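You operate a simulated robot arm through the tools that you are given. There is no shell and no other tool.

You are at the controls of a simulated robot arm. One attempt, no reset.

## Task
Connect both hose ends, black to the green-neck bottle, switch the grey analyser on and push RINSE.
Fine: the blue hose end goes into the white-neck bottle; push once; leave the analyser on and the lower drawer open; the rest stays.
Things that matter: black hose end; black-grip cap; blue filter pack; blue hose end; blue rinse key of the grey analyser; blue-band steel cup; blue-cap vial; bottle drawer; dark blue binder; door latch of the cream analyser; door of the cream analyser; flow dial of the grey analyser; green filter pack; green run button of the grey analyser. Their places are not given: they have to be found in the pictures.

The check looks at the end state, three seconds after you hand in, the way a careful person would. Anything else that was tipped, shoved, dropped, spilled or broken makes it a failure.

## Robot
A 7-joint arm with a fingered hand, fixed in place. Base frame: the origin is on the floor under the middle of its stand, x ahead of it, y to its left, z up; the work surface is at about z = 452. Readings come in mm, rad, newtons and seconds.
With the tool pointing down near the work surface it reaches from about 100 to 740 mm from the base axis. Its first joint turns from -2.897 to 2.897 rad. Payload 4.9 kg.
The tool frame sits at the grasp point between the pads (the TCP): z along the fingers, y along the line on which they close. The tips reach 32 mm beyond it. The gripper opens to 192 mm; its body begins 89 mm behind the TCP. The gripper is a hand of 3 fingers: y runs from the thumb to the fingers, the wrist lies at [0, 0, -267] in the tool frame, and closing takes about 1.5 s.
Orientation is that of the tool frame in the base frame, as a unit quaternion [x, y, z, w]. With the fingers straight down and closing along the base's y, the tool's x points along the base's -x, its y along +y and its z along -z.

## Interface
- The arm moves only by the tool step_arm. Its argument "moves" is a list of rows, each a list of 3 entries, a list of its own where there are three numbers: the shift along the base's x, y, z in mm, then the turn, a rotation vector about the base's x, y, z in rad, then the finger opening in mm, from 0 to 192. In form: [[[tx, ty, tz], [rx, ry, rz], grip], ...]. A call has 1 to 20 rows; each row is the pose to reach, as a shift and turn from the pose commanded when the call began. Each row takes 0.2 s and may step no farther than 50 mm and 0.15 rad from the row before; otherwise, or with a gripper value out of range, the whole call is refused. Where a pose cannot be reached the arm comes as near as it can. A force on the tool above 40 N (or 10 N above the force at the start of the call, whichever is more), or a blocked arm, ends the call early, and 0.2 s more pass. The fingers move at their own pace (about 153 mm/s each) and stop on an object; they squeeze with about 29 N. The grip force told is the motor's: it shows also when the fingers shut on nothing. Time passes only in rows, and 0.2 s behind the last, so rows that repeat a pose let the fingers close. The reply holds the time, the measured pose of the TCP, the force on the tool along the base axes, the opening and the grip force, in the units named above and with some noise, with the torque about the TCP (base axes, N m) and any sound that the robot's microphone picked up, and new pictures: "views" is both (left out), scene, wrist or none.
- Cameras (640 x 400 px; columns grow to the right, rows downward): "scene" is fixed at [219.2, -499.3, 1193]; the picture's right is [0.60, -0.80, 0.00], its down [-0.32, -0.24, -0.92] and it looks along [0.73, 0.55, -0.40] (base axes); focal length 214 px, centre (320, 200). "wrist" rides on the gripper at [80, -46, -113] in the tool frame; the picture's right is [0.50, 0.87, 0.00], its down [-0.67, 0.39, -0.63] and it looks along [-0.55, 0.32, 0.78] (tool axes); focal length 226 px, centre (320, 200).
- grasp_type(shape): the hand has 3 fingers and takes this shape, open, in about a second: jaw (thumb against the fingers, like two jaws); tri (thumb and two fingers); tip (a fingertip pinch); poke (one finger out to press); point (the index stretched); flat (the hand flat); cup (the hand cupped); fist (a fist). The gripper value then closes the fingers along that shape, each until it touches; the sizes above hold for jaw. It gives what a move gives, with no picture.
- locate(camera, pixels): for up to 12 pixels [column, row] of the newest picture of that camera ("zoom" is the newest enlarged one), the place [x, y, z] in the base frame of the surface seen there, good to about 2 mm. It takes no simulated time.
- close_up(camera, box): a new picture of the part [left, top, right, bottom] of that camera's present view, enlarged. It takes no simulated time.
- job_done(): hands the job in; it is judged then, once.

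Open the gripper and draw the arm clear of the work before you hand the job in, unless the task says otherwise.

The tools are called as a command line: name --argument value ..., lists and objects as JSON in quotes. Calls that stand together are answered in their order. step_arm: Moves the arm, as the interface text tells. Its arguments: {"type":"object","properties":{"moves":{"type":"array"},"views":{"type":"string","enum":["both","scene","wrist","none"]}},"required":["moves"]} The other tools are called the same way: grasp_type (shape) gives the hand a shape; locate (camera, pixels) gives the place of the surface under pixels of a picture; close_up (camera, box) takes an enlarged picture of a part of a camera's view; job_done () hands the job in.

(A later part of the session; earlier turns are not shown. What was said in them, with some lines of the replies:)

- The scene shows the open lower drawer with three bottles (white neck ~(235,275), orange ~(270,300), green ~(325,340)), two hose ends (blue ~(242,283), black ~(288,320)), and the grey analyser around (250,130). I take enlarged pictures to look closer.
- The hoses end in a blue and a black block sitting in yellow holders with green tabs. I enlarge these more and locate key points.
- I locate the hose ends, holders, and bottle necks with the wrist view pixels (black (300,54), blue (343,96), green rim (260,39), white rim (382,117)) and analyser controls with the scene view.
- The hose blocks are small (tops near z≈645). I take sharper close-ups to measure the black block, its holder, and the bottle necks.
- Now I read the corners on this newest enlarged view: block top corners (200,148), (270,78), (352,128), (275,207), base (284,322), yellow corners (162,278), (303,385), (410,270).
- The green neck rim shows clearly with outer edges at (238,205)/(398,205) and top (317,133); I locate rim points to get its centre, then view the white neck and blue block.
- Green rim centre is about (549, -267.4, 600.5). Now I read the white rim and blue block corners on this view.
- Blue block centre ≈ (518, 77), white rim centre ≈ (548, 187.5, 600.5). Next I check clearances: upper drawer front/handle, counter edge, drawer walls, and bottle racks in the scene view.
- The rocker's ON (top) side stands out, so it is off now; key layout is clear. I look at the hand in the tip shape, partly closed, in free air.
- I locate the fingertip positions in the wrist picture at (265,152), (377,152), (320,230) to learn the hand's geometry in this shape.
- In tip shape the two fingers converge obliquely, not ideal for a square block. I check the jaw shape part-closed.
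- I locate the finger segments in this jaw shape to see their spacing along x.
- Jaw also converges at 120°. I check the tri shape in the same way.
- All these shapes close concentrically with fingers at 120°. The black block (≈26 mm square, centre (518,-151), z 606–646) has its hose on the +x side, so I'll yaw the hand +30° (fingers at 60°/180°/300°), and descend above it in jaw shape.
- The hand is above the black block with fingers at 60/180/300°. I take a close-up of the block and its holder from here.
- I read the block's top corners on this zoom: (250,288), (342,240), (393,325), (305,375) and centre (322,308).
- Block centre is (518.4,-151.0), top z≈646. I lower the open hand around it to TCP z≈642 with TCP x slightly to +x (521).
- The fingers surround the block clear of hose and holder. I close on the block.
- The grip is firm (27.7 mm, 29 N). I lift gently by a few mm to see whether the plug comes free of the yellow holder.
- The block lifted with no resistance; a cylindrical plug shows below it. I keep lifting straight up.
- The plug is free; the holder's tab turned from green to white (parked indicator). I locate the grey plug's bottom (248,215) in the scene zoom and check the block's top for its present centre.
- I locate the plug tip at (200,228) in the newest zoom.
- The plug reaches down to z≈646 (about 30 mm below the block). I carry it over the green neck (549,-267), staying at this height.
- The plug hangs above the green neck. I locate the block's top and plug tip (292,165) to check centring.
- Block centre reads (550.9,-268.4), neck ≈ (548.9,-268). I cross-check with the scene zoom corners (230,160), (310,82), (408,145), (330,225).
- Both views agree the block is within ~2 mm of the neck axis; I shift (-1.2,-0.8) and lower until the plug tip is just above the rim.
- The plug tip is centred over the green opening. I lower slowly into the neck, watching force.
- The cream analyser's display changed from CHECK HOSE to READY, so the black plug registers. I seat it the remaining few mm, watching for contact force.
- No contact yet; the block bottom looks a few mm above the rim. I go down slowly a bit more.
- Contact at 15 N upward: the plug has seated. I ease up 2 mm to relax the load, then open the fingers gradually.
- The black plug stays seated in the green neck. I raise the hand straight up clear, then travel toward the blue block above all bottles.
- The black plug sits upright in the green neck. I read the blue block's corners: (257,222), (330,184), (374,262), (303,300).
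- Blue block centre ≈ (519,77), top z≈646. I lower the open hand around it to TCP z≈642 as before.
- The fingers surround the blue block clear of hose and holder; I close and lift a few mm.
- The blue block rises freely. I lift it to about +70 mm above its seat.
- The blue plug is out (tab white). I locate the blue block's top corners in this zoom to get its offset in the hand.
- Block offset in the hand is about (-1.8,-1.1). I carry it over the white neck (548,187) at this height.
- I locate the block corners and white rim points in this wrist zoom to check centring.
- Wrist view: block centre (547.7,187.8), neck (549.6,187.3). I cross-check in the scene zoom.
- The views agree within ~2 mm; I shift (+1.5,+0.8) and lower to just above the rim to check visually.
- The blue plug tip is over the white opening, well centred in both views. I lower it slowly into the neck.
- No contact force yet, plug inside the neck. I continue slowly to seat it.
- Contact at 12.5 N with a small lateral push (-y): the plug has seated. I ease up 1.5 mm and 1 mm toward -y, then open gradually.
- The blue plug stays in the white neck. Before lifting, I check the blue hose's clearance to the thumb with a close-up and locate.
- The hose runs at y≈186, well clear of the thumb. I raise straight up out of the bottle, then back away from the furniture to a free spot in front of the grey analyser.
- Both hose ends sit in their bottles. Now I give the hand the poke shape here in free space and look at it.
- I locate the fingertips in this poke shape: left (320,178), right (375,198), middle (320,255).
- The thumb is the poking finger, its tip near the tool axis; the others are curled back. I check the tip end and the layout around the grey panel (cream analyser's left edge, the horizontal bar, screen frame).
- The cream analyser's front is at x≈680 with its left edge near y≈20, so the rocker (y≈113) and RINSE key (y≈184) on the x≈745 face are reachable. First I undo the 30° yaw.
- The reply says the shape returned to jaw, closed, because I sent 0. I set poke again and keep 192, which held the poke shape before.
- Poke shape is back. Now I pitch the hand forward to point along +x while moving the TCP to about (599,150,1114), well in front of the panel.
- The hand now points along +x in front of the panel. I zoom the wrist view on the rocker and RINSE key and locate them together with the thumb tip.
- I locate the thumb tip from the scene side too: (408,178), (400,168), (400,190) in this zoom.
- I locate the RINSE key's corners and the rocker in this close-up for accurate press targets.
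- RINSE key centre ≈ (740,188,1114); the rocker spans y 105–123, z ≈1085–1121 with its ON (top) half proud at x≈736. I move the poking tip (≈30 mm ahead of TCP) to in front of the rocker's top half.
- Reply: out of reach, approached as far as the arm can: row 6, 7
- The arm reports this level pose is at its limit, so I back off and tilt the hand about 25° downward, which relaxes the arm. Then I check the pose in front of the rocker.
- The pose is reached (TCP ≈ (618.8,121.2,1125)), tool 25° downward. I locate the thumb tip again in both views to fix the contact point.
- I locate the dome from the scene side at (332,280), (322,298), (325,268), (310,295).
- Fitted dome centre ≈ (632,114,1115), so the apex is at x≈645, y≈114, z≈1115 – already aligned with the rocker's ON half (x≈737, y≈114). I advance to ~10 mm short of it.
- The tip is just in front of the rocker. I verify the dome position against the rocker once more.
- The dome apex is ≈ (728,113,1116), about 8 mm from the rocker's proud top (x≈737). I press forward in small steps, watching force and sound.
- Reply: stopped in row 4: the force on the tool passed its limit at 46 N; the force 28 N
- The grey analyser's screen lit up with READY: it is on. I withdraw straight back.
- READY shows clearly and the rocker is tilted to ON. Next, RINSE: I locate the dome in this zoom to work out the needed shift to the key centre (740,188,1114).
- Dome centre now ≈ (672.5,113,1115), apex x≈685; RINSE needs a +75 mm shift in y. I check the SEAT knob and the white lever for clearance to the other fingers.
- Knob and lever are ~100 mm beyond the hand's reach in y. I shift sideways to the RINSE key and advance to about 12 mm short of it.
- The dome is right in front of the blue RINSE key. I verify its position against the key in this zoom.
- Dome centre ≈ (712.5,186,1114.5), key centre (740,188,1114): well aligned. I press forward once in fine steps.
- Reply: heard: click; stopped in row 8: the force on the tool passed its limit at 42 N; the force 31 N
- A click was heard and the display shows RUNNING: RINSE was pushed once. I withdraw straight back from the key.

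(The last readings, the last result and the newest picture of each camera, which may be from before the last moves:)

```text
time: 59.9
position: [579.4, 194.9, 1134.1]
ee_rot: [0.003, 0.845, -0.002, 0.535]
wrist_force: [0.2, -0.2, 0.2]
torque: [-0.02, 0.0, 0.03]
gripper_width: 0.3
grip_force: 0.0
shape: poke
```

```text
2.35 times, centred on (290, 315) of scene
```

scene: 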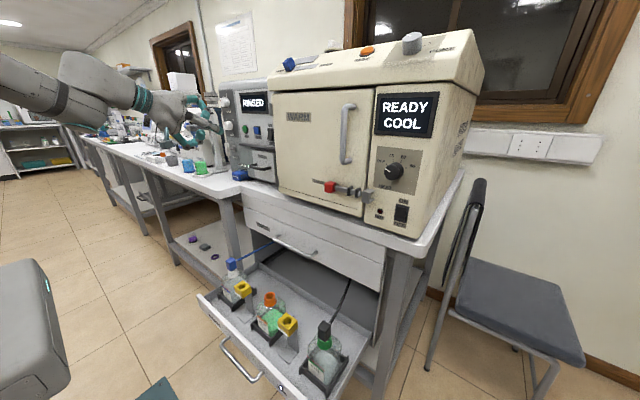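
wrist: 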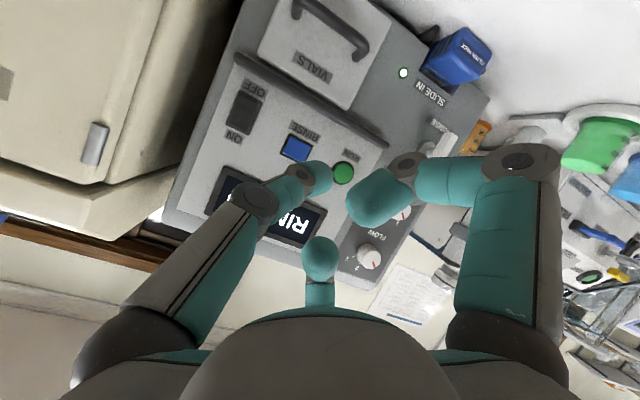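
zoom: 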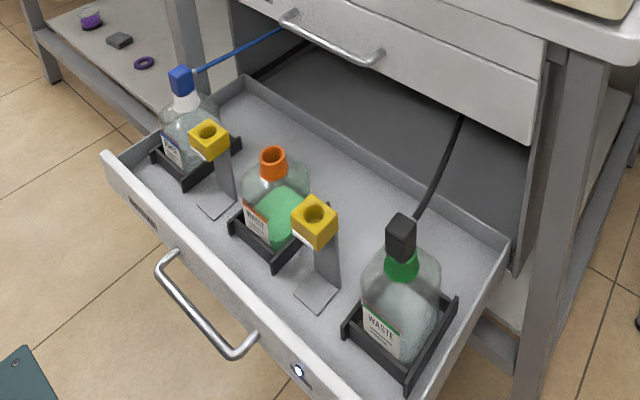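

The display now reads RINSED, both hose ends are in place, and the rocker is ON. I draw the arm back, turning the hand down to its starting attitude, clear of everything.

step_arm --moves '[[[-15, -10, 10], [0, 0.11, 0], 192], [[-30, -25, 20], [0, 0.22, 0], 192], [[-45, -45, 30], [0, 0.34, 0], 192], [[-55, -65, 40], [0, 0.46, 0], 192], [[-65, -85, 55], [0, 0.58, 0], 192], [[-75, -105, 70], [0, 0.7, 0], 192], [[-85, -125, 85], [0, 0.82, 0], 192], [[-95, -145, 100], [0, 0.94, 0], 192], [[-105, -165, 115], [0, 1.05, 0], 192], [[-110, -185, 130], [0, 1.13, 0], 192], [[-110, -195, 140], [0, 1.13, 0], 192], [[-110, -195, 140], [0, 1.13, 0], 192]]' --views "none"

grasp_type --shape "jaw"

step_arm --moves '[[[0, 0, 0], [0, 0, 0], 192], [[0, 0, 0], [0, 0, 0], 192]]' --views "both"

close_up --camera "scene" --box '[190, 60, 330, 180]'

close_up --camera "scene" --box '[190, 240, 360, 380]'

```text
time: 62.5
position: [468.4, -1.6, 1275.9]
ee_rot: [0.001, 1.0, -0.003, 0.0]
wrist_force: [0.4, 0.8, 0.0]
torque: [-0.01, -0.01, 0.01]
gripper_width: 0.0
grip_force: 0.2
shape: poke
```

```text
time: 63.4
position: [468.2, -1.1, 1276.6]
ee_rot: [0.001, 1.0, -0.002, 0.0]
wrist_force: [-0.2, 0.2, 0.3]
torque: [0.0, 0.02, -0.01]
gripper_width: 192.1
grip_force: 0.0
shape: jaw
```

```text
time: 64.0
position: [467.7, -1.8, 1275.6]
ee_rot: [0.0, 1.0, -0.002, 0.001]
wrist_force: [-0.3, 0.2, -0.6]
torque: [0.0, -0.03, 0.03]
gripper_width: 192.1
grip_force: 0.0
shape: jaw
```

scene: 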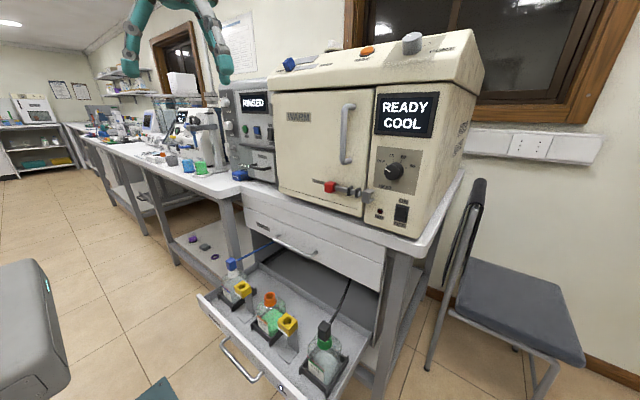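
wrist: 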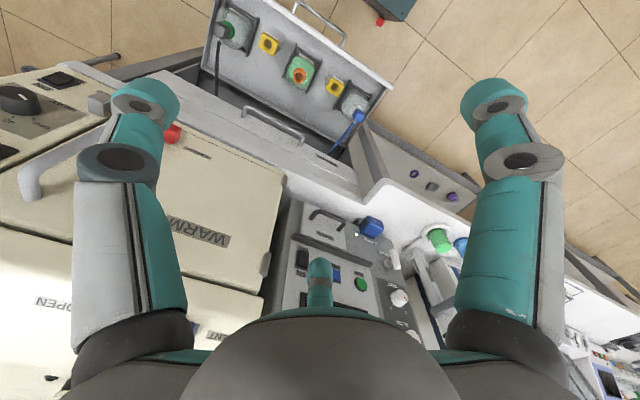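

```text
3.33 times, centred on (260, 120) of scene
```

zoom: 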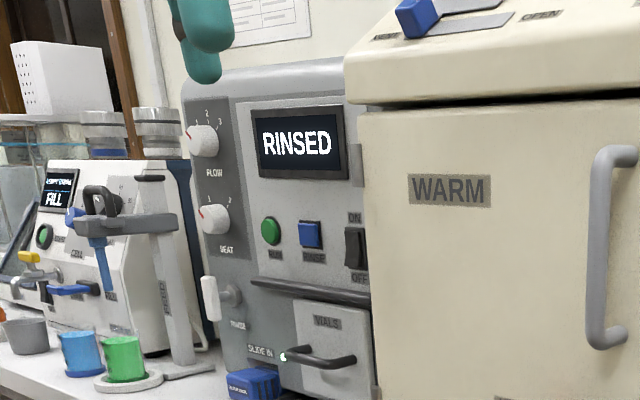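

```text
2.86 times, centred on (275, 310) of scene
```

zoom: 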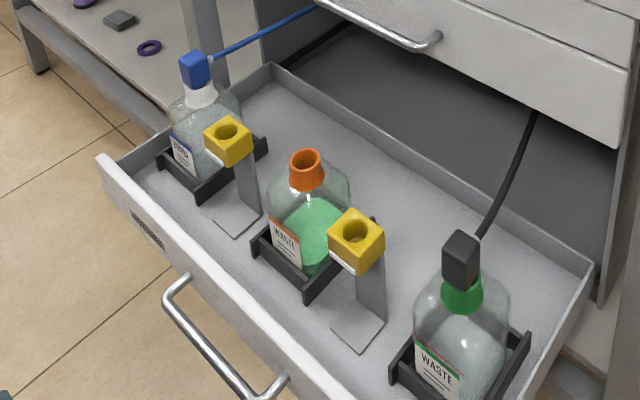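

The display shows RINSED with the rocker ON. The black end sits in the green neck and the blue end in the white neck, the lower drawer is open, and nothing looks disturbed. The hand is open and clear, so I hand in.

job_done

```text
The job is handed in.
```

I connected both hose ends, switched the grey analyser on and pushed RINSE once, then handed the job in. I haven't been told how it was judged.

- **Hoses:** the black end is seated in the green-neck bottle and the blue end in the white-neck bottle. Both stood upright in the last pictures.
- **Grey analyser:** it is switched on. The single RINSE push gave an audible click, and the display went from RUNNING to RINSED.
- **Left as asked:** the analyser is on and the lower drawer is open. Nothing else looked moved or spilled in the last pictures.

The cream analyser's display changed from CHECK HOSE to READY once the black end was in place. I did not touch that analyser. The gripper is open and the arm is clear of the work.
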